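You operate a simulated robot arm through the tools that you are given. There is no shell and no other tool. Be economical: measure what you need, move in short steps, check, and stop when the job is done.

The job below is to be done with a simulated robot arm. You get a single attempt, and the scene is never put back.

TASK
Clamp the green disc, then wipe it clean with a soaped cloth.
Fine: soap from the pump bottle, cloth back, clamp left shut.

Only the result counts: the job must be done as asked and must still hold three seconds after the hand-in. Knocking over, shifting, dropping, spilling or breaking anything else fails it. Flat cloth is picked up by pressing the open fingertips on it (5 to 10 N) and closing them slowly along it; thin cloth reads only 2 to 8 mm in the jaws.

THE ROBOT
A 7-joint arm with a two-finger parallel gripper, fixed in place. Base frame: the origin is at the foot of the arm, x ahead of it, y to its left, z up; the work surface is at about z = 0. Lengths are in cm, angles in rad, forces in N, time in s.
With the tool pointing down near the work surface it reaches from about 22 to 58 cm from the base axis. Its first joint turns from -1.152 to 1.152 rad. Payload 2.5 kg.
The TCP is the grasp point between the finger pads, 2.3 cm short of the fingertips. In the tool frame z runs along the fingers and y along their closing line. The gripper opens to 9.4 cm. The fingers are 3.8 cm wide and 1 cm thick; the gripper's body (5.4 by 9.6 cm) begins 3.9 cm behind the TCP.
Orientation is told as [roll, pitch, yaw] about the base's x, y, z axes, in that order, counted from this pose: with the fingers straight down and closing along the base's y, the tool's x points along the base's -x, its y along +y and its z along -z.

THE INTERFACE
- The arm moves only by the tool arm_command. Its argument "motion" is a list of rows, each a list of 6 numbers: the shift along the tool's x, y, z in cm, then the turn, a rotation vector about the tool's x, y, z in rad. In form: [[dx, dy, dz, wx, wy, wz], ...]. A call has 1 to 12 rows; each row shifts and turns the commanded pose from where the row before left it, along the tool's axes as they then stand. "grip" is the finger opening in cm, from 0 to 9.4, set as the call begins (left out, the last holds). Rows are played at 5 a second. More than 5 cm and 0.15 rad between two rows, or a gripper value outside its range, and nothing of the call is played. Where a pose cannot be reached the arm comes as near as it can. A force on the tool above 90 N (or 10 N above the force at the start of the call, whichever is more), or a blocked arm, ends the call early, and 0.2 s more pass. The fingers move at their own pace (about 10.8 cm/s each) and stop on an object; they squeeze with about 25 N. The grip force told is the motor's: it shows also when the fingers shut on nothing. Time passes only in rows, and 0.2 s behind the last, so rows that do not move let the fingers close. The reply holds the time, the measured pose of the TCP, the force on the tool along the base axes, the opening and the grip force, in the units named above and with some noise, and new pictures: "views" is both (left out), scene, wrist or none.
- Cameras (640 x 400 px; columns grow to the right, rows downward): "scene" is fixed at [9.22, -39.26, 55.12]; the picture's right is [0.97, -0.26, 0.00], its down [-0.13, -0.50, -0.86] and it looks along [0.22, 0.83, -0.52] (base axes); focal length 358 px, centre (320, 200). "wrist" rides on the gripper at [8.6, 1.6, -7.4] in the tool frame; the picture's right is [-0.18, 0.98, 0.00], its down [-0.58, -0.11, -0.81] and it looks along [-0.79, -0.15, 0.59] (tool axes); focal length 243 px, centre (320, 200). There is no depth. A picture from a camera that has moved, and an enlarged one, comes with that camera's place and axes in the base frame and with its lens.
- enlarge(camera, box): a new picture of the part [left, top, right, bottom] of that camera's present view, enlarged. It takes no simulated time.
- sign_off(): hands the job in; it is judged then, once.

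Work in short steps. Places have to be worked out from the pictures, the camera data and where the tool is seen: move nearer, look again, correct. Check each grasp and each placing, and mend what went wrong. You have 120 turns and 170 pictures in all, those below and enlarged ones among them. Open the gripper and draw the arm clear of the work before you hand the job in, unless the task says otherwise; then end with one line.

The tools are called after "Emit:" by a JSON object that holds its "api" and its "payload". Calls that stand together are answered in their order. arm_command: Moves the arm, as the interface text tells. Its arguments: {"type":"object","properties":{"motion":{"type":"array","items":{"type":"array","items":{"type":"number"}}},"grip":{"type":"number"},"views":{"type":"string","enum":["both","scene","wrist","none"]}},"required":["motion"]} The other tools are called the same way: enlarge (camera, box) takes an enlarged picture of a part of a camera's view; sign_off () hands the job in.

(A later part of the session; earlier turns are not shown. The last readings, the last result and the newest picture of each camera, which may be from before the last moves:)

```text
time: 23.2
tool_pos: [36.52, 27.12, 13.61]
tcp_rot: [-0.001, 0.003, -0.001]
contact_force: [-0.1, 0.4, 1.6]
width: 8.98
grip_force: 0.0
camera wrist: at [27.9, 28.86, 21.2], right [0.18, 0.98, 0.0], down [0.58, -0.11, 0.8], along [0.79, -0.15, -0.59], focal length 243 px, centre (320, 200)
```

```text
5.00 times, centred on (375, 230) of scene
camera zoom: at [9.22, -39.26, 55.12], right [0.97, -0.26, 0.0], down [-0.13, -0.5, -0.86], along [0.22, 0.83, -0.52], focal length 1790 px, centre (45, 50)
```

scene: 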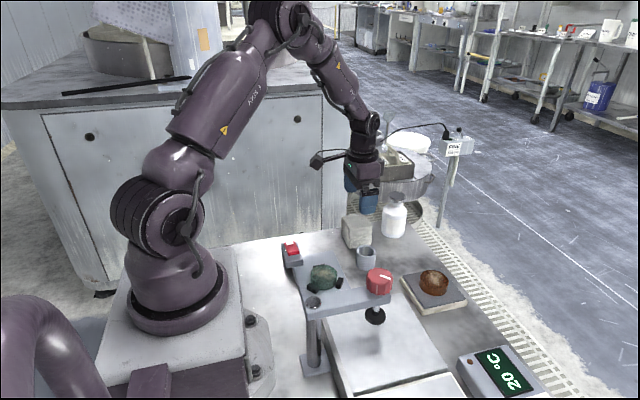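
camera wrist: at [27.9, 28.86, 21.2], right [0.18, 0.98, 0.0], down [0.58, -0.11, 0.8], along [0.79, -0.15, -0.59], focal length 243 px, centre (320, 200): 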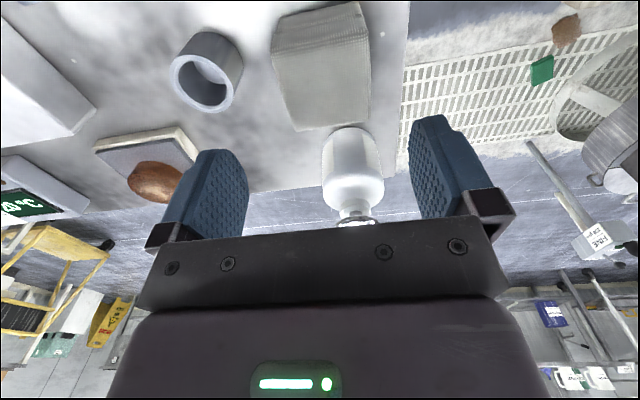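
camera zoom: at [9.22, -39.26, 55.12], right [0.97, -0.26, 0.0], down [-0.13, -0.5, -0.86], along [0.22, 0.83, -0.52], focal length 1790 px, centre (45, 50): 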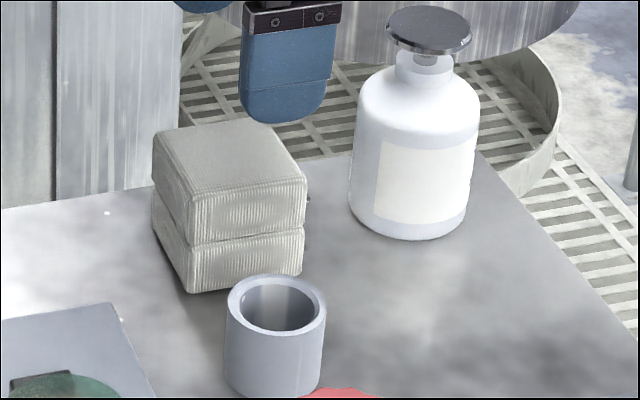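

Cloth top centre ≈ (37.0,27.6), about 6×5.8 cm, aligned with the base axes, top z≈4.9. Descend to TCP z≈5.5 with fingers wide on both sides in y.

Emit:
{"api": "arm_command", "payload": {"motion": [[-0.5, 0.5, 2, 0, 0, 0], [0, 0, 2.5, 0, 0, 0], [0, 0, 2, 0, 0, 0], [0, 0, 1.6, 0, 0, 0], [0, 0, 0, 0, 0, 0]], "grip": 9.4}}

Emit:
{"api": "enlarge", "payload": {"camera": "scene", "box": [325, 190, 425, 270]}}

```text
time: 24.4
tool_pos: [36.85, 27.51, 5.62]
tcp_rot: [0.0, 0.004, 0.0]
contact_force: [0.0, 0.0, -0.2]
width: 9.38
grip_force: 0.1
camera wrist: at [28.38, 29.29, 13.15], right [0.18, 0.98, 0.0], down [0.58, -0.11, 0.8], along [0.79, -0.15, -0.59], focal length 243 px, centre (320, 200)
```

scene: 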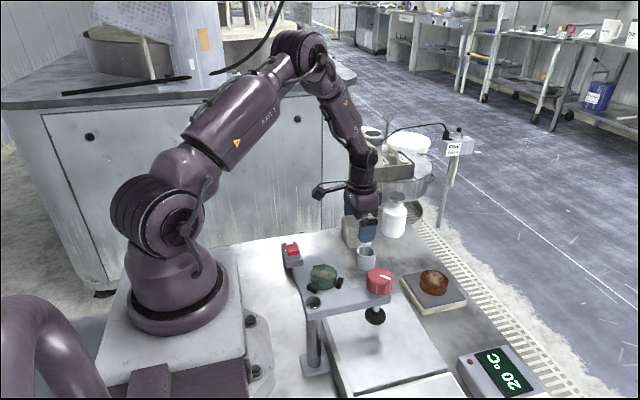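
wrist: 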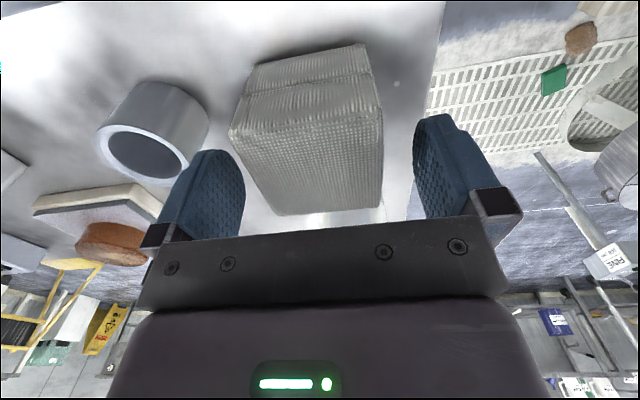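

```text
5.00 times, centred on (375, 230) of scene
camera zoom: at [9.22, -39.26, 55.12], right [0.97, -0.26, 0.0], down [-0.13, -0.5, -0.86], along [0.22, 0.83, -0.52], focal length 1790 px, centre (45, 50)
```

zoom: 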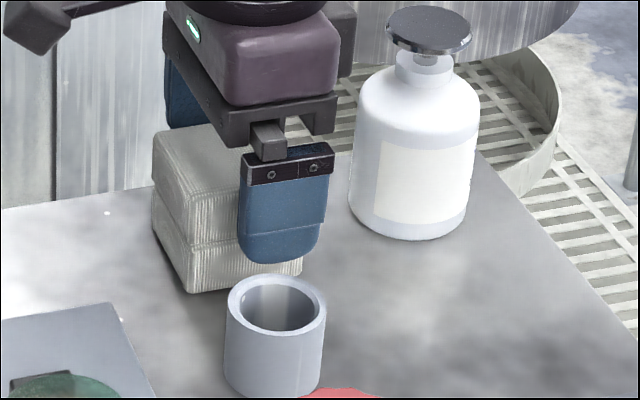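

Fingers straddle the cloth. Close gradually.

Emit:
{"api": "arm_command", "payload": {"motion": [[0, 0, 0, 0, 0, 0], [0, 0, 0, 0, 0, 0]], "grip": 6.2, "views": "none"}}

Emit:
{"api": "arm_command", "payload": {"motion": [[0, 0, 0, 0, 0, 0], [0, 0, 0, 0, 0, 0], [0, 0, 0, 0, 0, 0]], "grip": 4.5, "views": "wrist"}}

```text
time: 25.0
tool_pos: [36.93, 27.65, 5.65]
tcp_rot: [-0.001, 0.003, 0.001]
contact_force: [0.4, 0.5, 0.0]
width: 6.21
grip_force: 0.1
```

```text
time: 25.8
tool_pos: [37.07, 27.49, 5.71]
tcp_rot: [0.001, 0.003, 0.001]
contact_force: [-0.3, -0.6, 0.2]
width: 6.13
grip_force: 25.6
camera wrist: at [28.38, 29.28, 13.16], right [0.18, 0.98, 0.0], down [0.58, -0.11, 0.8], along [0.79, -0.15, -0.59], focal length 243 px, centre (320, 200)
```

wrist: 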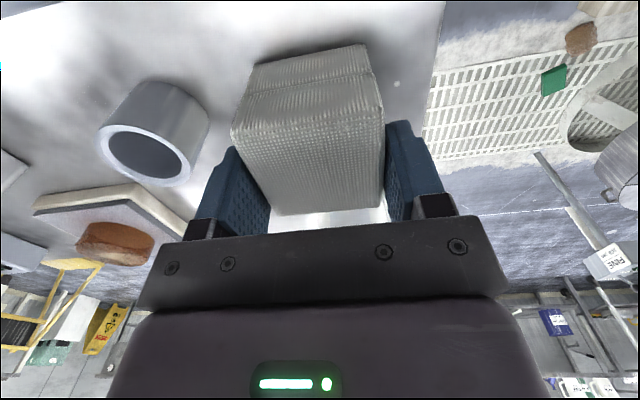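

Gripped at 6.13 cm (pick pose ≈ (37.0,27.55,5.65)). Lift 4 cm and check.

Emit:
{"api": "arm_command", "payload": {"motion": [[0, 0, -1, 0, 0, 0], [0, 0, -1.5, 0, 0, 0], [0, 0, -1.5, 0, 0, 0], [0, 0, 0, 0, 0, 0]]}}

Emit:
{"api": "enlarge", "payload": {"camera": "scene", "box": [325, 190, 425, 270]}}

```text
time: 26.8
tool_pos: [36.9, 27.44, 9.63]
tcp_rot: [0.0, 0.002, 0.0]
contact_force: [-0.1, 0.1, -0.3]
width: 6.11
grip_force: 25.2
camera wrist: at [28.31, 29.24, 17.11], right [0.18, 0.98, 0.0], down [0.58, -0.11, 0.8], along [0.79, -0.15, -0.59], focal length 243 px, centre (320, 200)
```

scene: 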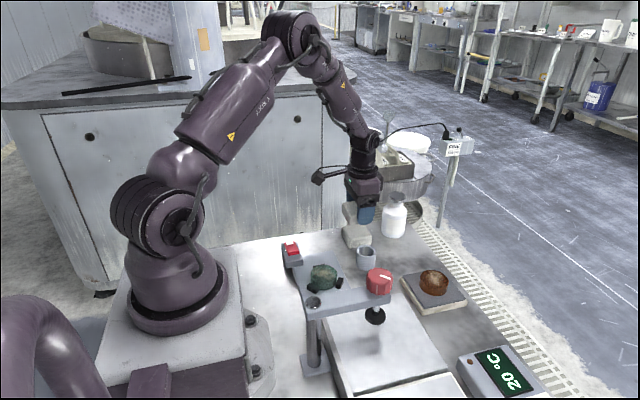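
wrist: 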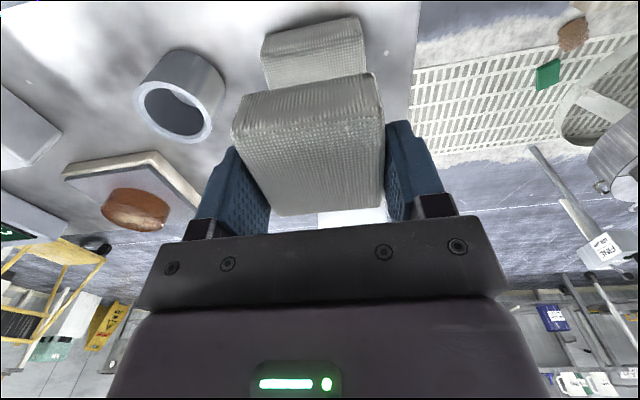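

```text
5.00 times, centred on (375, 230) of scene
camera zoom: at [9.22, -39.26, 55.12], right [0.97, -0.26, 0.0], down [-0.13, -0.5, -0.86], along [0.22, 0.83, -0.52], focal length 1790 px, centre (45, 50)
```

zoom: 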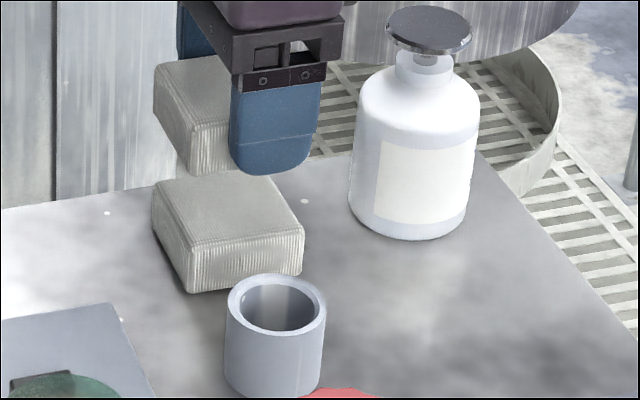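

The stack was two cloth pads; I hold the upper one, protruding ~0.9 cm below the tips. Raise to z≈20 and measure the pump dish.

Emit:
{"api": "arm_command", "payload": {"motion": [[0, 0, -3.5, 0, 0, 0], [0, 0, -3.5, 0, 0, 0], [0, 0, -3.5, 0, 0, 0], [-3, 0, 0, 0, 0, 0], [0, 0, 0, 0, 0, 0]]}}

Emit:
{"api": "enlarge", "payload": {"camera": "wrist", "box": [240, 0, 440, 125]}}

Emit:
{"api": "enlarge", "payload": {"camera": "scene", "box": [340, 160, 440, 240]}}

```text
time: 28.0
tool_pos: [39.91, 27.65, 20.07]
tcp_rot: [0.002, 0.004, -0.001]
contact_force: [-0.1, 0.5, 0.3]
width: 6.12
grip_force: 25.0
camera wrist: at [31.36, 29.35, 27.57], right [0.18, 0.98, 0.0], down [0.58, -0.11, 0.8], along [0.79, -0.15, -0.59], focal length 243 px, centre (320, 200)
```

scene: 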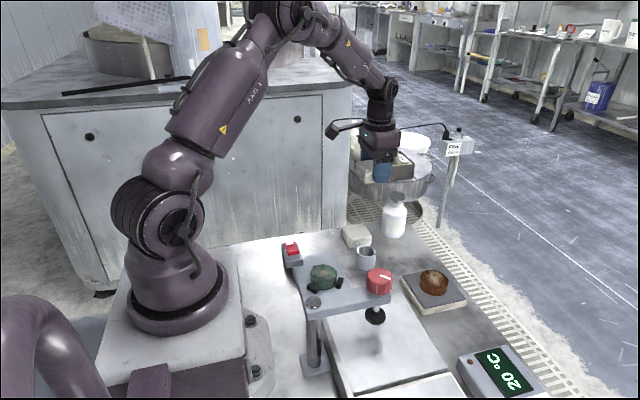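
wrist: 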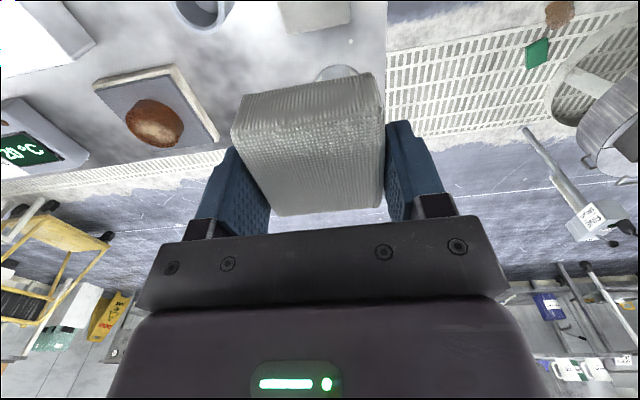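

```text
3.20 times, centred on (340, 62) of wrist
camera zoom: at [31.36, 29.35, 27.57], right [0.18, 0.98, 0.0], down [0.58, -0.11, 0.8], along [0.79, -0.15, -0.59], focal length 776 px, centre (256, 640)
```

zoom: 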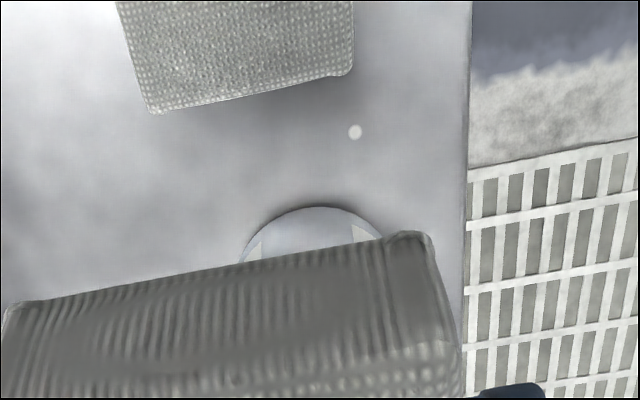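

```text
5.00 times, centred on (390, 200) of scene
camera zoom: at [9.22, -39.26, 55.12], right [0.97, -0.26, 0.0], down [-0.13, -0.5, -0.86], along [0.22, 0.83, -0.52], focal length 1790 px, centre (-30, 200)
```

zoom: 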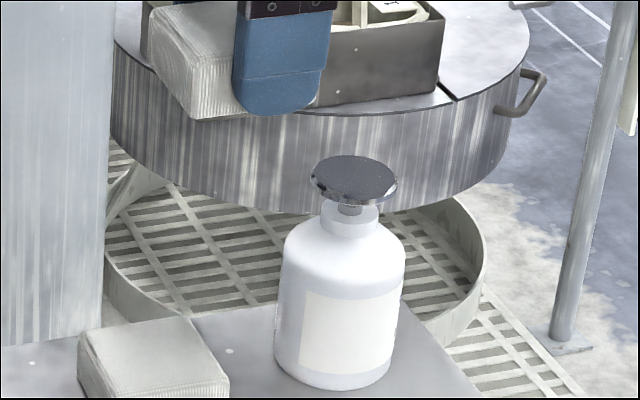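

Triangulated pump dish: ≈(46.6,28.65, z≈10.8). Move over it with cloth bottom ~1 cm above and check.

Emit:
{"api": "arm_command", "payload": {"motion": [[-3.4, 0.5, 0, 0, 0, 0], [-3.4, 0.5, 0, 0, 0, 0], [0, 0, 2.5, 0, 0, 0], [0, 0, 2.2, 0, 0, 0], [0, 0, 0, 0, 0, 0]]}}

Emit:
{"api": "enlarge", "payload": {"camera": "scene", "box": [340, 160, 440, 240]}}

```text
time: 29.2
tool_pos: [46.89, 28.52, 15.52]
tcp_rot: [0.0, 0.003, 0.001]
contact_force: [-0.3, 0.2, -0.6]
width: 6.1
grip_force: 24.8
camera wrist: at [38.21, 30.27, 22.97], right [0.18, 0.98, 0.0], down [0.58, -0.11, 0.8], along [0.79, -0.15, -0.59], focal length 243 px, centre (320, 200)
```

scene: 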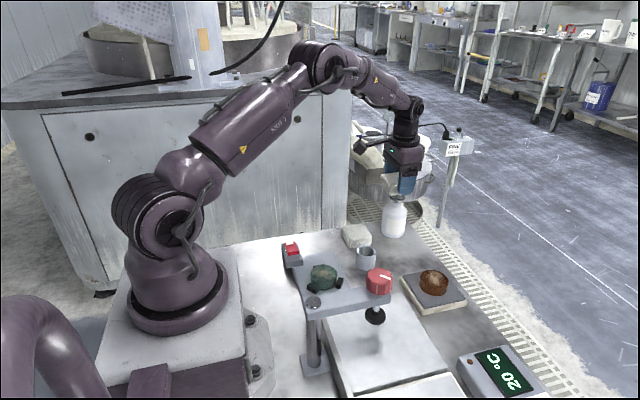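
wrist: 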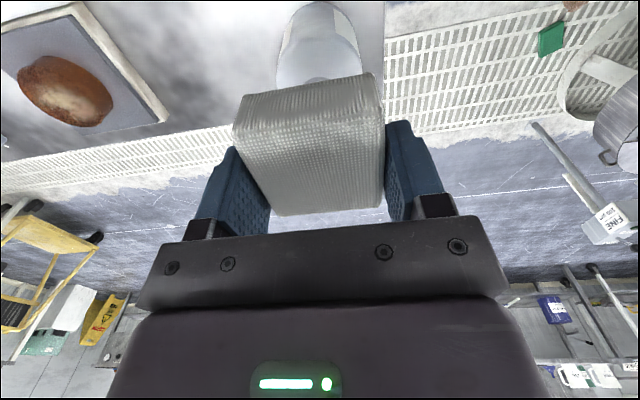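

```text
5.00 times, centred on (390, 200) of scene
camera zoom: at [9.22, -39.26, 55.12], right [0.97, -0.26, 0.0], down [-0.13, -0.5, -0.86], along [0.22, 0.83, -0.52], focal length 1790 px, centre (-30, 200)
```

zoom: 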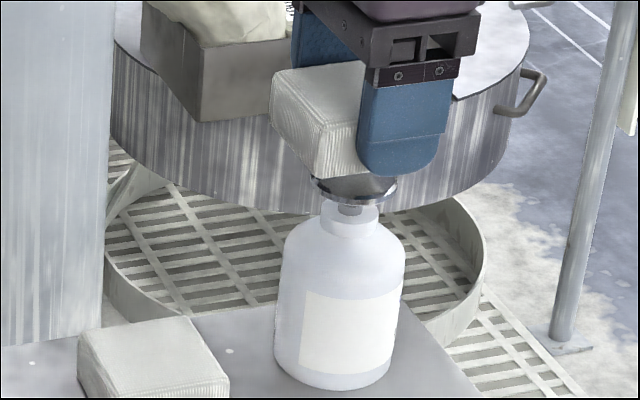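

Cloth is centred over the dish. Press down in small steps.

Emit:
{"api": "arm_command", "payload": {"motion": [[0.2, 0.1, 0.5, 0, 0, 0], [0, 0, 0.5, 0, 0, 0], [0, 0, 0.3, 0, 0, 0], [0, 0, 0, 0, 0, 0]], "views": "none"}}

Emit:
{"api": "arm_command", "payload": {"motion": [[0, 0, 0.3, 0, 0, 0], [0, 0, 0.3, 0, 0, 0], [0, 0, 0, 0, 0, 0]], "views": "none"}}

```text
time: 30.2
tool_pos: [46.51, 28.64, 14.24]
tcp_rot: [0.0, 0.003, -0.001]
contact_force: [0.4, 0.3, -1.0]
width: 6.1
grip_force: 24.5
```

```text
time: 31.0
tool_pos: [46.47, 28.72, 13.59]
tcp_rot: [0.0, 0.005, -0.001]
contact_force: [0.2, -0.1, 0.0]
width: 6.1
grip_force: 24.6
```

Emit:
{"api": "arm_command", "payload": {"motion": [[0, 0, 0.3, 0, 0, 0], [0, 0, 0.2, 0, 0, 0], [0, 0, 0, 0, 0, 0]], "views": "scene"}}

Emit:
{"api": "enlarge", "payload": {"camera": "scene", "box": [340, 160, 440, 240]}}

```text
time: 31.8
tool_pos: [46.66, 28.81, 13.09]
tcp_rot: [0.002, 0.003, -0.001]
contact_force: [0.1, 1.0, 1.5]
width: 6.11
grip_force: 24.9
```

scene: 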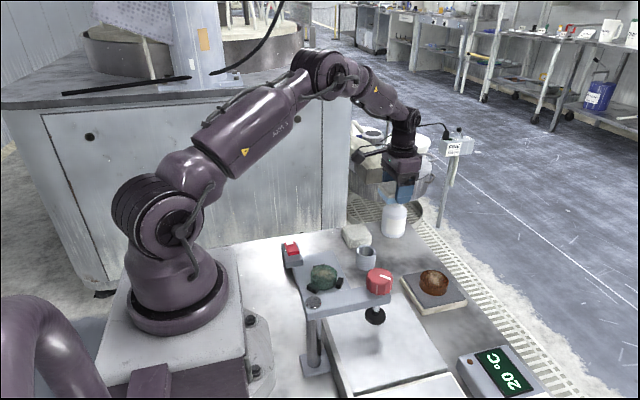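

```text
5.00 times, centred on (390, 200) of scene
camera zoom: at [9.22, -39.26, 55.12], right [0.97, -0.26, 0.0], down [-0.13, -0.5, -0.86], along [0.22, 0.83, -0.52], focal length 1790 px, centre (-30, 200)
```

zoom: 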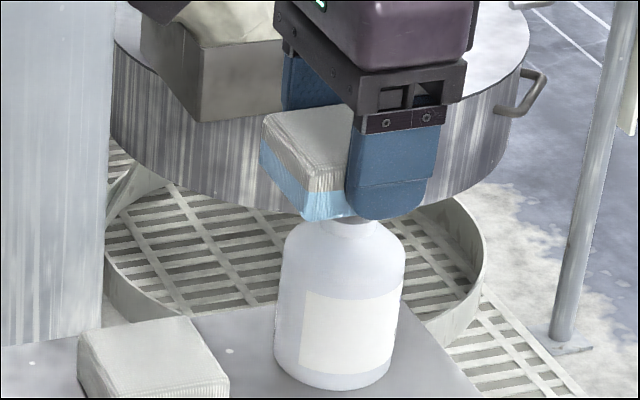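

The cloth's lower half has turned blue – soaped. Lift off and carry it over to above the clamped disc.

Emit:
{"api": "arm_command", "payload": {"motion": [[0, 0, -1, 0, 0, 0], [0, 0, -2.5, 0, 0, 0], [0, 0, -3, 0, 0, 0], [4, -2.6, 0, 0, 0, 0], [4, -2.6, 0, 0, 0, 0], [4, -2.6, 0, 0, 0, 0], [4, -2.6, 0, 0, 0, 0], [4, -2.6, 0, 0, 0, 0], [2.1, -0.9, 0, 0, 0, 0], [0, 0, 4, 0, 0, 0], [0, 0, 4, 0, 0, 0], [0, 0, 0, 0, 0, 0]]}}

Emit:
{"api": "enlarge", "payload": {"camera": "scene", "box": [280, 190, 430, 300]}}

```text
time: 34.4
tool_pos: [24.44, 14.61, 11.57]
tcp_rot: [0.0, 0.005, 0.001]
contact_force: [1.2, -0.2, 0.1]
width: 6.12
grip_force: 25.2
camera wrist: at [15.9, 16.47, 19.13], right [0.18, 0.98, 0.0], down [0.58, -0.11, 0.8], along [0.79, -0.15, -0.59], focal length 243 px, centre (320, 200)
```

scene: 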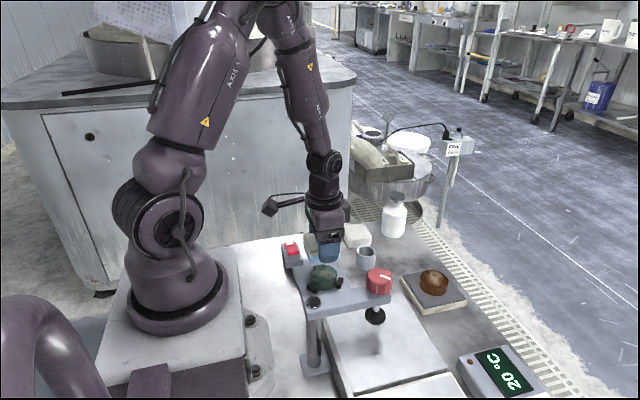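
wrist: 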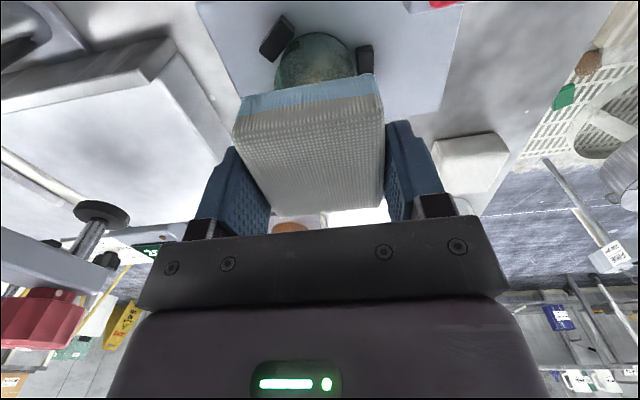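

```text
3.64 times, centred on (355, 245) of scene
camera zoom: at [9.22, -39.26, 55.12], right [0.97, -0.26, 0.0], down [-0.13, -0.5, -0.86], along [0.22, 0.83, -0.52], focal length 1302 px, centre (193, 36)
```

zoom: 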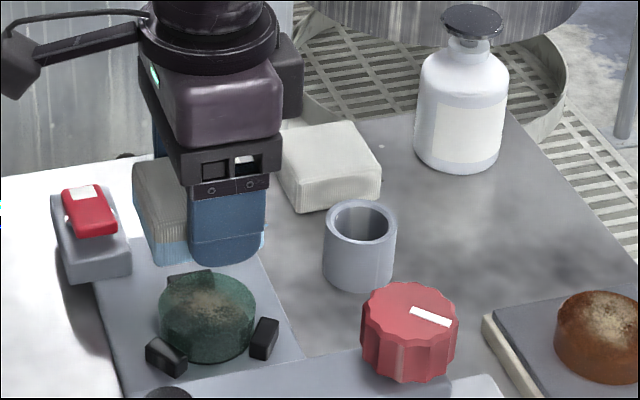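

Everything else is undisturbed. Lower the cloth toward the disc top (expected contact at TCP z≈6.6).

Emit:
{"api": "arm_command", "payload": {"motion": [[0, 0, 2, 0, 0, 0], [0, 0, 2, 0, 0, 0], [0, 0, 0.6, 0, 0, 0], [0, 0, 0, 0, 0, 0]], "views": "none"}}

Emit:
{"api": "arm_command", "payload": {"motion": [[0, 0, 0.2, 0, 0, 0], [0, 0, 0, 0, 0, 0]], "views": "none"}}

```text
time: 35.4
tool_pos: [24.41, 14.74, 7.01]
tcp_rot: [0.0, 0.004, 0.0]
contact_force: [0.3, -0.7, -1.1]
width: 6.13
grip_force: 24.8
```

```text
time: 36.0
tool_pos: [24.4, 14.73, 6.84]
tcp_rot: [0.0, 0.004, -0.001]
contact_force: [-0.4, 0.7, -0.7]
width: 6.11
grip_force: 25.1
```

Emit:
{"api": "arm_command", "payload": {"motion": [[0, 0, 0.15, 0, 0, 0], [0, 0, 0, 0, 0, 0]], "views": "none"}}

Emit:
{"api": "arm_command", "payload": {"motion": [[0, 0, 0.1, 0, 0, 0], [0, 0, 0, 0, 0, 0]], "views": "none"}}

Emit:
{"api": "arm_command", "payload": {"motion": [[0, 0, 0.1, 0, 0, 0], [0, 0, 0, 0, 0, 0]], "views": "none"}}

```text
time: 36.6
tool_pos: [24.54, 14.77, 6.66]
tcp_rot: [-0.002, 0.003, 0.001]
contact_force: [0.1, 0.4, -0.6]
width: 6.12
grip_force: 24.8
```

```text
time: 37.2
tool_pos: [24.4, 14.7, 6.55]
tcp_rot: [0.0, 0.006, 0.0]
contact_force: [0.1, 0.2, -0.8]
width: 6.13
grip_force: 24.7
```

```text
time: 37.8
tool_pos: [24.5, 14.75, 6.4]
tcp_rot: [0.0, 0.002, 0.0]
contact_force: [0.5, -0.3, -0.9]
width: 6.1
grip_force: 24.8
```

Not yet in contact (~0 N); continue in small steps.

Emit:
{"api": "arm_command", "payload": {"motion": [[0, 0, 0.1, 0, 0, 0], [0, 0, 0, 0, 0, 0]], "views": "none"}}

Emit:
{"api": "arm_command", "payload": {"motion": [[0, 0, 0.1, 0, 0, 0], [0, 0, 0, 0, 0, 0]], "views": "none"}}

Emit:
{"api": "enlarge", "payload": {"camera": "scene", "box": [280, 220, 360, 300]}}

```text
time: 38.4
tool_pos: [24.46, 14.87, 6.39]
tcp_rot: [0.001, 0.003, 0.0]
contact_force: [-0.1, -1.6, 0.6]
width: 6.15
grip_force: 25.4
```

```text
time: 39.0
tool_pos: [24.46, 14.8, 6.16]
tcp_rot: [0.0, 0.003, 0.0]
contact_force: [0.3, 0.0, 0.4]
width: 6.14
grip_force: 25.2
```

```text
5.00 times, centred on (320, 260) of scene
camera zoom: at [9.22, -39.26, 55.12], right [0.97, -0.26, 0.0], down [-0.13, -0.5, -0.86], along [0.22, 0.83, -0.52], focal length 1790 px, centre (320, -100)
```

zoom: 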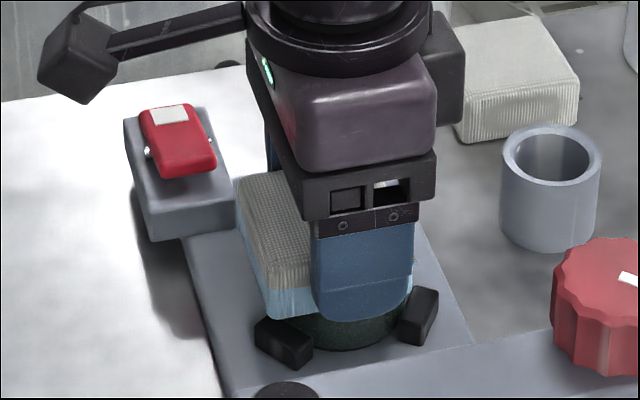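

Emit:
{"api": "arm_command", "payload": {"motion": [[0, 0, 0.12, 0, 0, 0], [0, 0, 0, 0, 0, 0]], "views": "none"}}

Emit:
{"api": "arm_command", "payload": {"motion": [[0, 0, 0.12, 0, 0, 0], [0, 0, 0, 0, 0, 0]], "views": "wrist"}}

Emit:
{"api": "enlarge", "payload": {"camera": "wrist", "box": [200, 50, 420, 220]}}

```text
time: 39.6
tool_pos: [24.46, 14.85, 6.19]
tcp_rot: [0.0, 0.003, 0.0]
contact_force: [0.7, -0.2, 0.7]
width: 6.11
grip_force: 24.6
```

```text
time: 40.2
tool_pos: [24.52, 14.78, 6.06]
tcp_rot: [0.0, 0.003, -0.001]
contact_force: [-5.5, -1.0, 32.0]
width: 6.13
grip_force: 24.6
camera wrist: at [15.87, 16.54, 13.5], right [0.18, 0.98, 0.0], down [0.58, -0.11, 0.8], along [0.79, -0.15, -0.59], focal length 243 px, centre (320, 200)
```

wrist: 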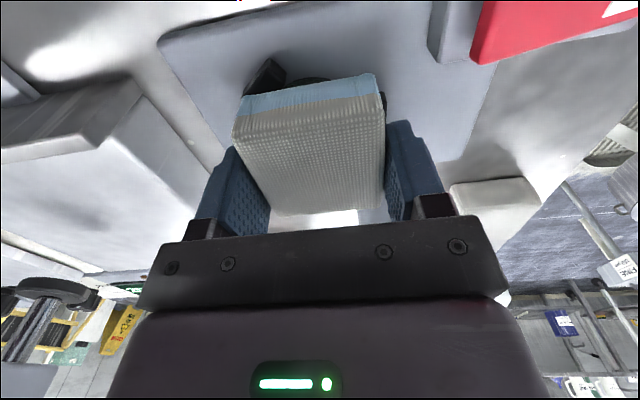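

```text
2.35 times, centred on (310, 135) of wrist
camera zoom: at [15.87, 16.54, 13.5], right [0.18, 0.98, 0.0], down [0.58, -0.11, 0.8], along [0.79, -0.15, -0.59], focal length 571 px, centre (344, 353)
```

zoom: 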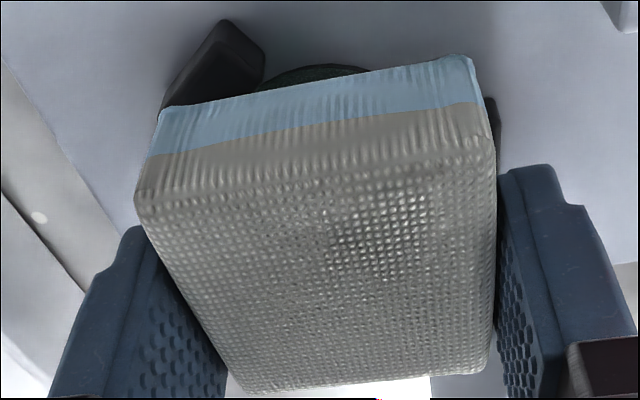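

Contact found at TCP z≈6.1 (32 N). Ease off to ~15 N and wipe with strokes in x and y.

Emit:
{"api": "arm_command", "payload": {"motion": [[0, 0, -0.06, 0, 0, 0], [0.5, 0, 0, 0, 0, 0], [0.5, 0, 0, 0, 0, 0], [-0.6, 0, 0, 0, 0, 0], [-0.6, 0, 0, 0, 0, 0], [-0.6, 0, 0, 0, 0, 0], [-0.4, 0, 0, 0, 0, 0], [0.6, 0, 0, 0, 0, 0], [0.6, 0, 0, 0, 0, 0]], "views": "none"}}

```text
time: 42.2
tool_pos: [24.49, 14.64, 6.08]
tcp_rot: [0.0, 0.004, 0.0]
contact_force: [0.5, -0.2, 0.2]
width: 6.14
grip_force: 25.4
```

Force has fallen to ~0; press a touch more and read.

Emit:
{"api": "arm_command", "payload": {"motion": [[0, 0, 0.06, 0, 0, 0], [0, 0, 0, 0, 0, 0]], "views": "none"}}

```text
time: 42.8
tool_pos: [24.48, 14.77, 5.89]
tcp_rot: [0.001, 0.004, 0.001]
contact_force: [-1.8, -1.0, 6.8]
width: 6.1
grip_force: 24.6
```

Now ~7 N. Wipe in x then y strokes at this height.

Emit:
{"api": "arm_command", "payload": {"motion": [[0, 0, 0.01, 0, 0, 0], [0.6, 0, 0, 0, 0, 0], [0.6, 0, 0, 0, 0, 0], [-0.6, 0, 0, 0, 0, 0], [-0.6, 0, 0, 0, 0, 0], [-0.6, 0, 0, 0, 0, 0], [-0.6, 0, 0, 0, 0, 0], [0.6, 0, 0, 0, 0, 0], [0.6, 0, 0, 0, 0, 0]], "views": "none"}}

Emit:
{"api": "arm_command", "payload": {"motion": [[0, 0.6, 0, 0, 0, 0], [0, 0.6, 0, 0, 0, 0], [0, -0.6, 0, 0, 0, 0], [0, -0.6, 0, 0, 0, 0], [0, -0.6, 0, 0, 0, 0], [0, -0.6, 0, 0, 0, 0], [0, 0.6, 0, 0, 0, 0], [0, 0.6, 0, 0, 0, 0]], "views": "none"}}

Emit:
{"api": "arm_command", "payload": {"motion": [[0, 0, -3, 0, 0, 0], [-3, 0, -3, 0, 0, 0], [-4, 0, -2, 0, 0, 0], [0, 0, 0, 0, 0, 0]]}}

Emit:
{"api": "enlarge", "payload": {"camera": "scene", "box": [270, 230, 370, 310]}}

```text
time: 44.8
tool_pos: [24.37, 14.75, 6.02]
tcp_rot: [0.0, 0.0, -0.002]
contact_force: [3.7, -1.0, 6.9]
width: 6.09
grip_force: 25.2
```

```text
time: 46.6
tool_pos: [24.48, 14.62, 6.01]
tcp_rot: [-0.001, 0.004, -0.001]
contact_force: [0.5, -9.8, 28.4]
width: 6.1
grip_force: 24.6
```

```text
time: 47.6
tool_pos: [31.21, 14.53, 14.01]
tcp_rot: [-0.001, 0.004, 0.001]
contact_force: [0.4, -0.4, 0.0]
width: 6.13
grip_force: 24.7
camera wrist: at [22.68, 16.32, 21.51], right [0.18, 0.98, 0.0], down [0.58, -0.11, 0.8], along [0.79, -0.15, -0.59], focal length 243 px, centre (320, 200)
```

scene: 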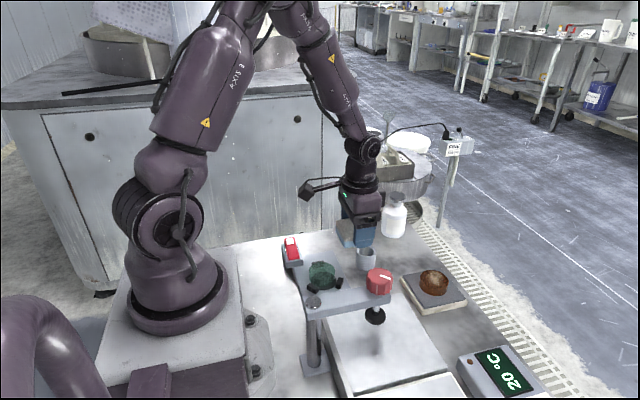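
wrist: 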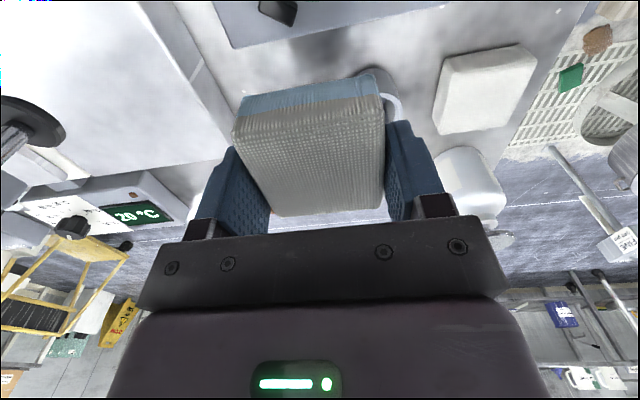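

```text
5.00 times, centred on (320, 270) of scene
camera zoom: at [9.22, -39.26, 55.12], right [0.97, -0.26, 0.0], down [-0.13, -0.5, -0.86], along [0.22, 0.83, -0.52], focal length 1790 px, centre (320, -150)
```

zoom: 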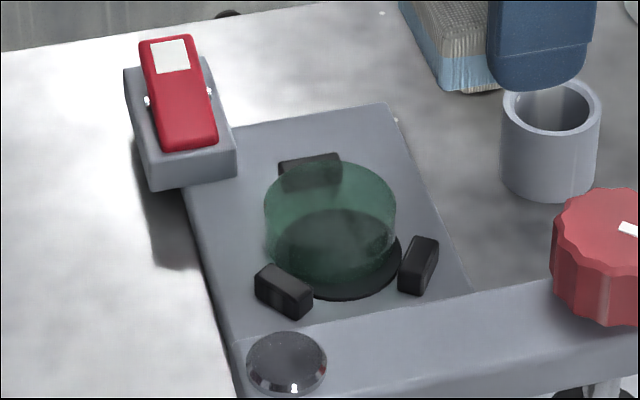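

The disc is wiped clean, but the clamp popped open and the disc shifted ~0.5 cm. First put the cloth back on its stack, then re-seat and re-clamp.

Emit:
{"api": "arm_command", "payload": {"motion": [[-2, 4, 0, 0, 0, 0], [-2, 4, 0, 0, 0, 0], [-1.8, 4, 0, 0, 0, 0], [0, 1, 0, 0, 0, 0], [0, 0, 3, 0, 0, 0], [0, 0, 3, 0, 0, 0], [0, 0, 0, 0, 0, 0]]}}

Emit:
{"api": "enlarge", "payload": {"camera": "scene", "box": [325, 190, 425, 270]}}

```text
time: 49.2
tool_pos: [37.29, 27.71, 7.87]
tcp_rot: [-0.001, 0.004, 0.001]
contact_force: [-0.3, -0.2, -0.1]
width: 6.14
grip_force: 25.0
camera wrist: at [28.83, 29.47, 15.42], right [0.18, 0.98, 0.0], down [0.58, -0.11, 0.8], along [0.79, -0.15, -0.59], focal length 243 px, centre (320, 200)
```

scene: 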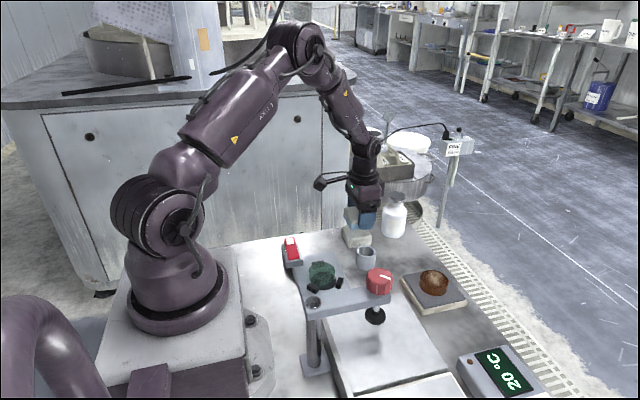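
wrist: 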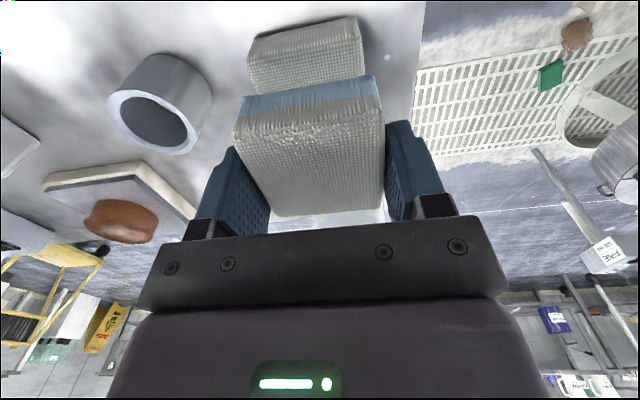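

```text
5.00 times, centred on (375, 230) of scene
camera zoom: at [9.22, -39.26, 55.12], right [0.97, -0.26, 0.0], down [-0.13, -0.5, -0.86], along [0.22, 0.83, -0.52], focal length 1790 px, centre (45, 50)
```

zoom: 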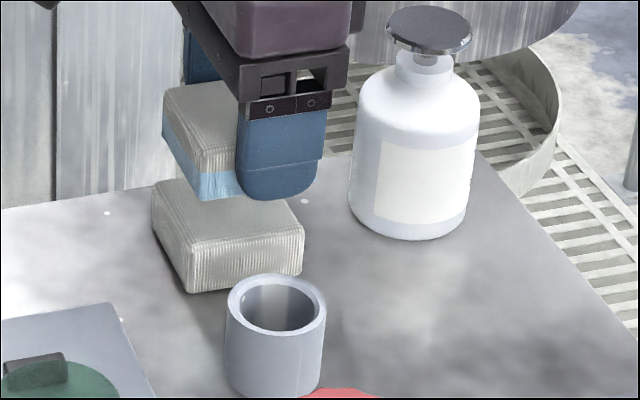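

Correct x by −0.3 and lower onto the lower pad, gently.

Emit:
{"api": "arm_command", "payload": {"motion": [[0.3, -0.15, 1, 0, 0, 0], [0, 0, 0.6, 0, 0, 0], [0, 0, 0.3, 0, 0, 0], [0, 0, 0, 0, 0, 0]], "views": "none"}}

Emit:
{"api": "arm_command", "payload": {"motion": [[0, 0, 0.15, 0, 0, 0], [0, 0, 0, 0, 0, 0]], "views": "scene"}}

Emit:
{"api": "enlarge", "payload": {"camera": "scene", "box": [325, 190, 425, 270]}}

```text
time: 50.2
tool_pos: [36.97, 27.58, 6.0]
tcp_rot: [0.0, 0.003, 0.0]
contact_force: [0.1, -0.9, -0.6]
width: 6.09
grip_force: 25.2
```

```text
time: 50.8
tool_pos: [36.99, 27.62, 5.9]
tcp_rot: [0.0, 0.004, 0.001]
contact_force: [-0.9, 0.3, -0.4]
width: 6.13
grip_force: 24.8
```

scene: 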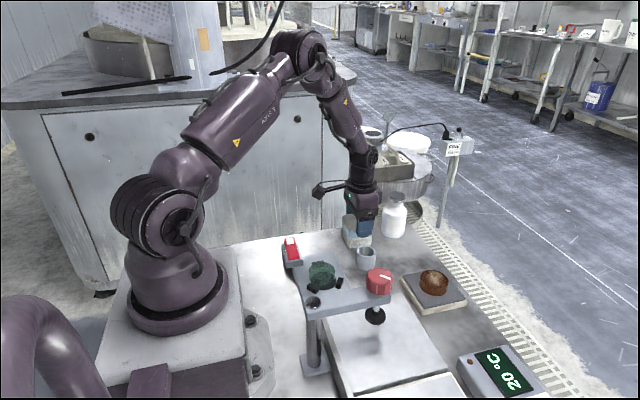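

```text
5.00 times, centred on (375, 230) of scene
camera zoom: at [9.22, -39.26, 55.12], right [0.97, -0.26, 0.0], down [-0.13, -0.5, -0.86], along [0.22, 0.83, -0.52], focal length 1790 px, centre (45, 50)
```

zoom: 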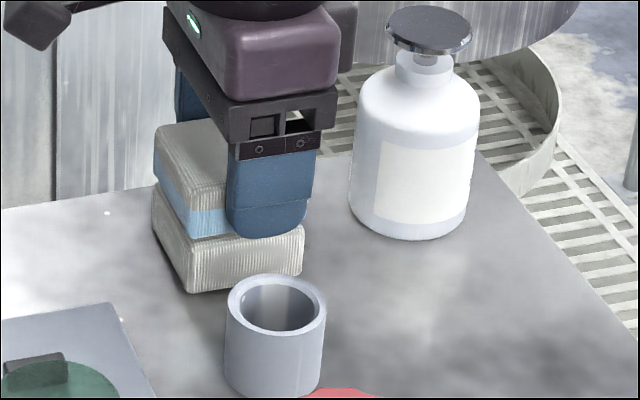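

Emit:
{"api": "arm_command", "payload": {"motion": [[0, 0, 0.12, 0, 0, 0], [0, 0, 0, 0, 0, 0]], "views": "none"}}

Emit:
{"api": "arm_command", "payload": {"motion": [[0, 0, 0.1, 0, 0, 0], [0, 0, 0, 0, 0, 0]], "views": "none"}}

```text
time: 51.4
tool_pos: [37.0, 27.58, 5.79]
tcp_rot: [0.001, 0.002, 0.001]
contact_force: [-0.8, -0.4, -1.2]
width: 6.12
grip_force: 24.6
```

```text
time: 52.0
tool_pos: [36.89, 27.69, 5.73]
tcp_rot: [0.001, 0.005, 0.0]
contact_force: [-0.6, 0.2, -0.6]
width: 6.09
grip_force: 24.9
```

At pick height again (5.7). Release and rise straight up.

Emit:
{"api": "arm_command", "payload": {"motion": [[0, 0, 0, 0, 0, 0], [0, 0, 0, 0, 0, 0], [0, 0, 0, 0, 0, 0]], "grip": 7.4, "views": "none"}}

Emit:
{"api": "arm_command", "payload": {"motion": [[0, 0, -2, 0, 0, 0], [0, 0, -3, 0, 0, 0], [0, 0, -4, 0, 0, 0], [0, 0, 0, 0, 0, 0]]}}

Emit:
{"api": "enlarge", "payload": {"camera": "scene", "box": [325, 190, 425, 270]}}

Emit:
{"api": "enlarge", "payload": {"camera": "scene", "box": [270, 230, 370, 310]}}

```text
time: 52.8
tool_pos: [37.01, 27.58, 5.69]
tcp_rot: [0.0, 0.003, -0.001]
contact_force: [1.1, 0.0, 0.5]
width: 7.42
grip_force: 0.0
```

```text
time: 53.8
tool_pos: [37.02, 27.63, 14.86]
tcp_rot: [-0.001, 0.003, 0.0]
contact_force: [0.3, 0.6, 0.6]
width: 7.42
grip_force: 0.0
camera wrist: at [28.49, 29.43, 22.35], right [0.18, 0.98, 0.0], down [0.58, -0.11, 0.8], along [0.79, -0.15, -0.59], focal length 243 px, centre (320, 200)
```

scene: 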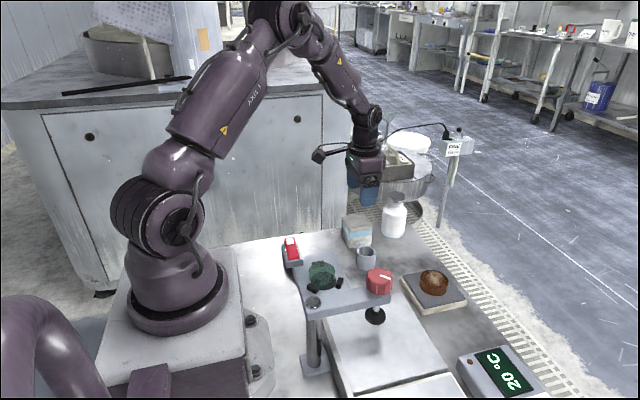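
wrist: 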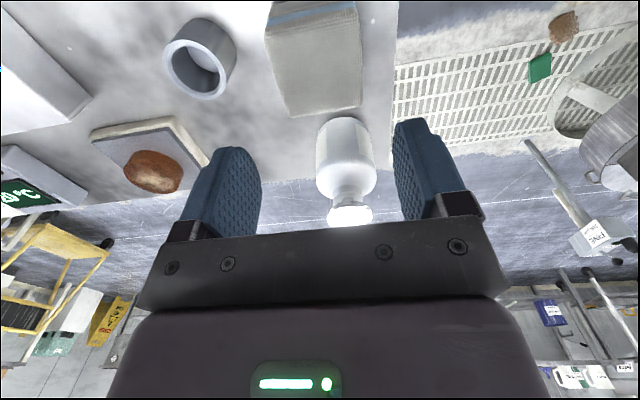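

```text
5.00 times, centred on (375, 230) of scene
camera zoom: at [9.22, -39.26, 55.12], right [0.97, -0.26, 0.0], down [-0.13, -0.5, -0.86], along [0.22, 0.83, -0.52], focal length 1790 px, centre (45, 50)
```

zoom: 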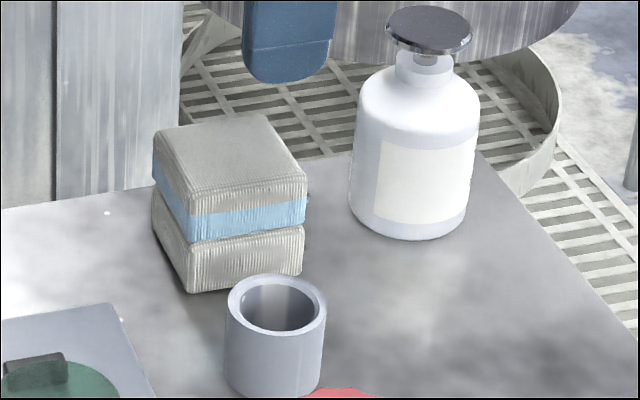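

```text
5.00 times, centred on (320, 270) of scene
camera zoom: at [9.22, -39.26, 55.12], right [0.97, -0.26, 0.0], down [-0.13, -0.5, -0.86], along [0.22, 0.83, -0.52], focal length 1790 px, centre (320, -150)
```

zoom: 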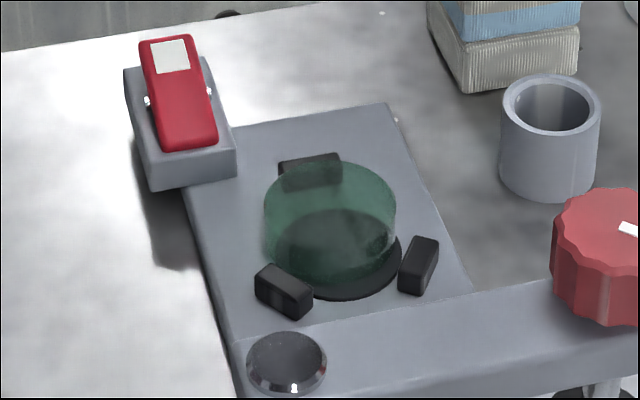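

Cloth is back in place. Move over the nest to see the disc's offset.

Emit:
{"api": "arm_command", "payload": {"motion": [[4, -4.0, 0, 0, 0, 0], [0, -2.5, 0, 0, 0, 0], [3, -3.5, 0, 0, 0, 0], [3, -3, 0, 0, 0, 0], [2.5, 0, 1.5, 0, 0, 0], [0, 0, 0, 0, 0, 0]], "views": "wrist"}}

Emit:
{"api": "enlarge", "payload": {"camera": "wrist", "box": [220, 0, 420, 125]}}

```text
refused: row 1 steps farther than a row can; nothing moved
```

```text
3.20 times, centred on (320, 62) of wrist
camera zoom: at [28.49, 29.43, 22.35], right [0.18, 0.98, 0.0], down [0.58, -0.11, 0.8], along [0.79, -0.15, -0.59], focal length 776 px, centre (320, 640)
```

zoom: 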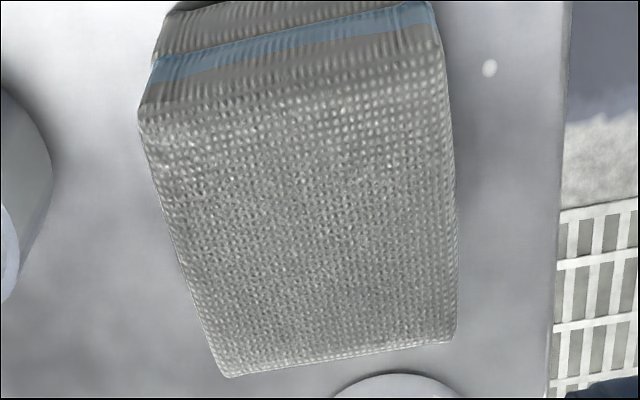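

The first row was too long; resend in shorter rows.

Emit:
{"api": "arm_command", "payload": {"motion": [[3, -3, 0, 0, 0, 0], [3, -3, 0, 0, 0, 0], [3, -3.5, 0, 0, 0, 0], [3, -3.4, 0, 0, 0, 0], [0.7, 0, 1.5, 0, 0, 0], [0, 0, 0, 0, 0, 0]], "views": "wrist"}}

Emit:
{"api": "enlarge", "payload": {"camera": "wrist", "box": [220, 0, 420, 125]}}

```text
time: 55.2
tool_pos: [24.42, 14.86, 13.12]
tcp_rot: [-0.001, 0.003, -0.001]
contact_force: [0.4, 0.6, -0.2]
width: 7.39
grip_force: 0.0
camera wrist: at [15.77, 16.55, 20.62], right [0.18, 0.98, 0.0], down [0.58, -0.11, 0.8], along [0.79, -0.15, -0.59], focal length 243 px, centre (320, 200)
```

wrist: 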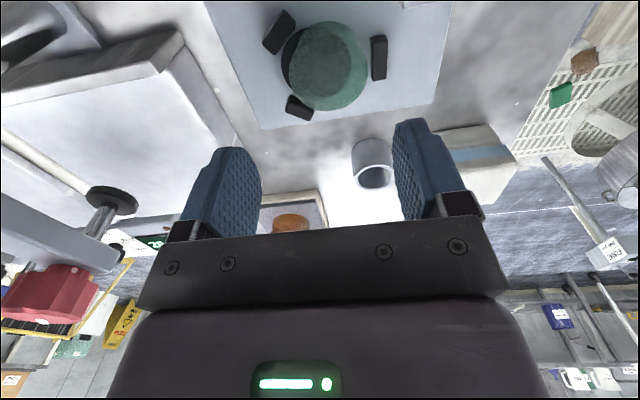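

```text
3.20 times, centred on (320, 62) of wrist
camera zoom: at [15.77, 16.55, 20.62], right [0.18, 0.98, 0.0], down [0.58, -0.11, 0.8], along [0.79, -0.15, -0.59], focal length 776 px, centre (320, 640)
```

zoom: 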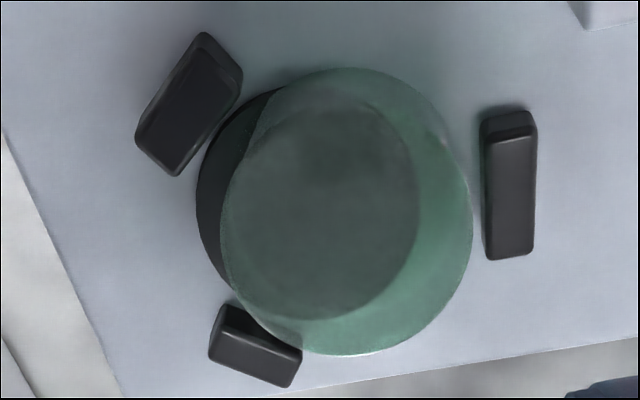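

The disc is spotless but shifted ~+0.6 in y. Re-seat it: descend with fingers open 7.2 to TCP z≈5.0 (above jaw tops) and close to centre it at y≈14.75.

Emit:
{"api": "arm_command", "payload": {"motion": [[0, 0.1, 3, 0, 0, 0], [0, 0, 3, 0, 0, 0], [0, 0, 1.5, 0, 0, 0], [0, 0, 0.4, 0, 0, 0], [0, 0, 0, 0, 0, 0]], "grip": 7.2, "views": "wrist"}}

Emit:
{"api": "enlarge", "payload": {"camera": "wrist", "box": [200, 50, 440, 220]}}

Emit:
{"api": "enlarge", "payload": {"camera": "scene", "box": [280, 220, 360, 300]}}

```text
time: 56.4
tool_pos: [24.07, 14.82, 5.27]
tcp_rot: [-0.001, 0.005, 0.002]
contact_force: [-0.2, -0.4, -0.6]
width: 7.22
grip_force: 0.1
camera wrist: at [15.56, 16.56, 12.75], right [0.18, 0.98, 0.0], down [0.58, -0.11, 0.8], along [0.79, -0.15, -0.59], focal length 243 px, centre (320, 200)
```

wrist: 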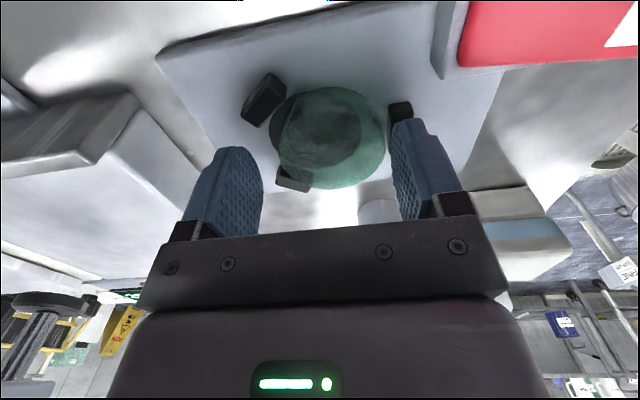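

```text
2.35 times, centred on (320, 135) of wrist
camera zoom: at [15.56, 16.56, 12.75], right [0.18, 0.98, 0.0], down [0.58, -0.11, 0.8], along [0.79, -0.15, -0.59], focal length 571 px, centre (320, 353)
```

zoom: 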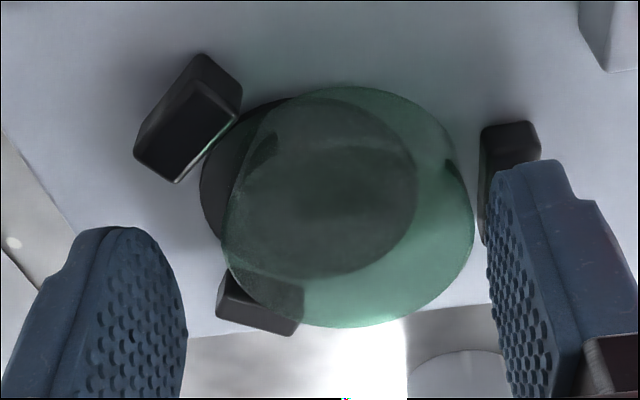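

```text
5.00 times, centred on (320, 260) of scene
camera zoom: at [9.22, -39.26, 55.12], right [0.97, -0.26, 0.0], down [-0.13, -0.5, -0.86], along [0.22, 0.83, -0.52], focal length 1790 px, centre (320, -100)
```

zoom: 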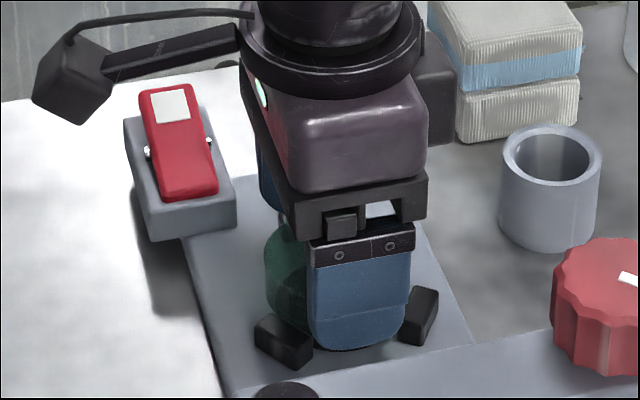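

Emit:
{"api": "arm_command", "payload": {"motion": [[-0.35, 0, 0.3, 0, 0, 0], [0, 0, 0, 0, 0, 0]], "views": "none"}}

Emit:
{"api": "arm_command", "payload": {"motion": [[0, 0, 0, 0, 0, 0], [0, 0, 0, 0, 0, 0], [0, 0, 0, 0, 0, 0]], "grip": 5.5, "views": "wrist"}}

Emit:
{"api": "enlarge", "payload": {"camera": "wrist", "box": [200, 50, 440, 220]}}

```text
time: 57.0
tool_pos: [24.52, 14.78, 4.98]
tcp_rot: [0.0, 0.003, -0.001]
contact_force: [0.4, -0.9, 0.4]
width: 7.19
grip_force: 0.1
```

```text
time: 57.8
tool_pos: [24.61, 14.81, 4.99]
tcp_rot: [0.0, 0.004, 0.001]
contact_force: [0.9, -0.2, -0.8]
width: 5.6
grip_force: 1.2
camera wrist: at [15.93, 16.54, 12.5], right [0.18, 0.98, 0.0], down [0.58, -0.11, 0.8], along [0.79, -0.15, -0.59], focal length 243 px, centre (320, 200)
```

wrist: 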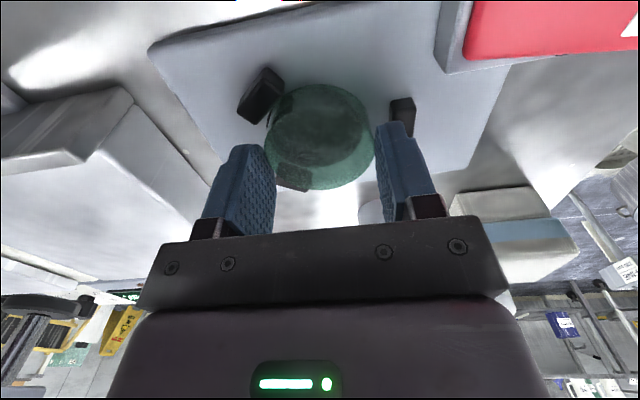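

```text
2.35 times, centred on (320, 135) of wrist
camera zoom: at [15.93, 16.54, 12.5], right [0.18, 0.98, 0.0], down [0.58, -0.11, 0.8], along [0.79, -0.15, -0.59], focal length 571 px, centre (320, 353)
```

zoom: 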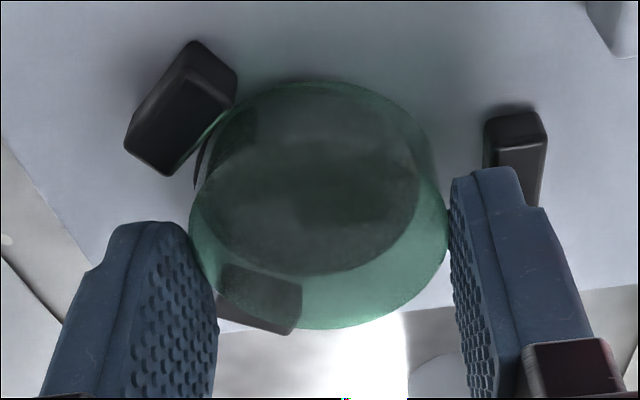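

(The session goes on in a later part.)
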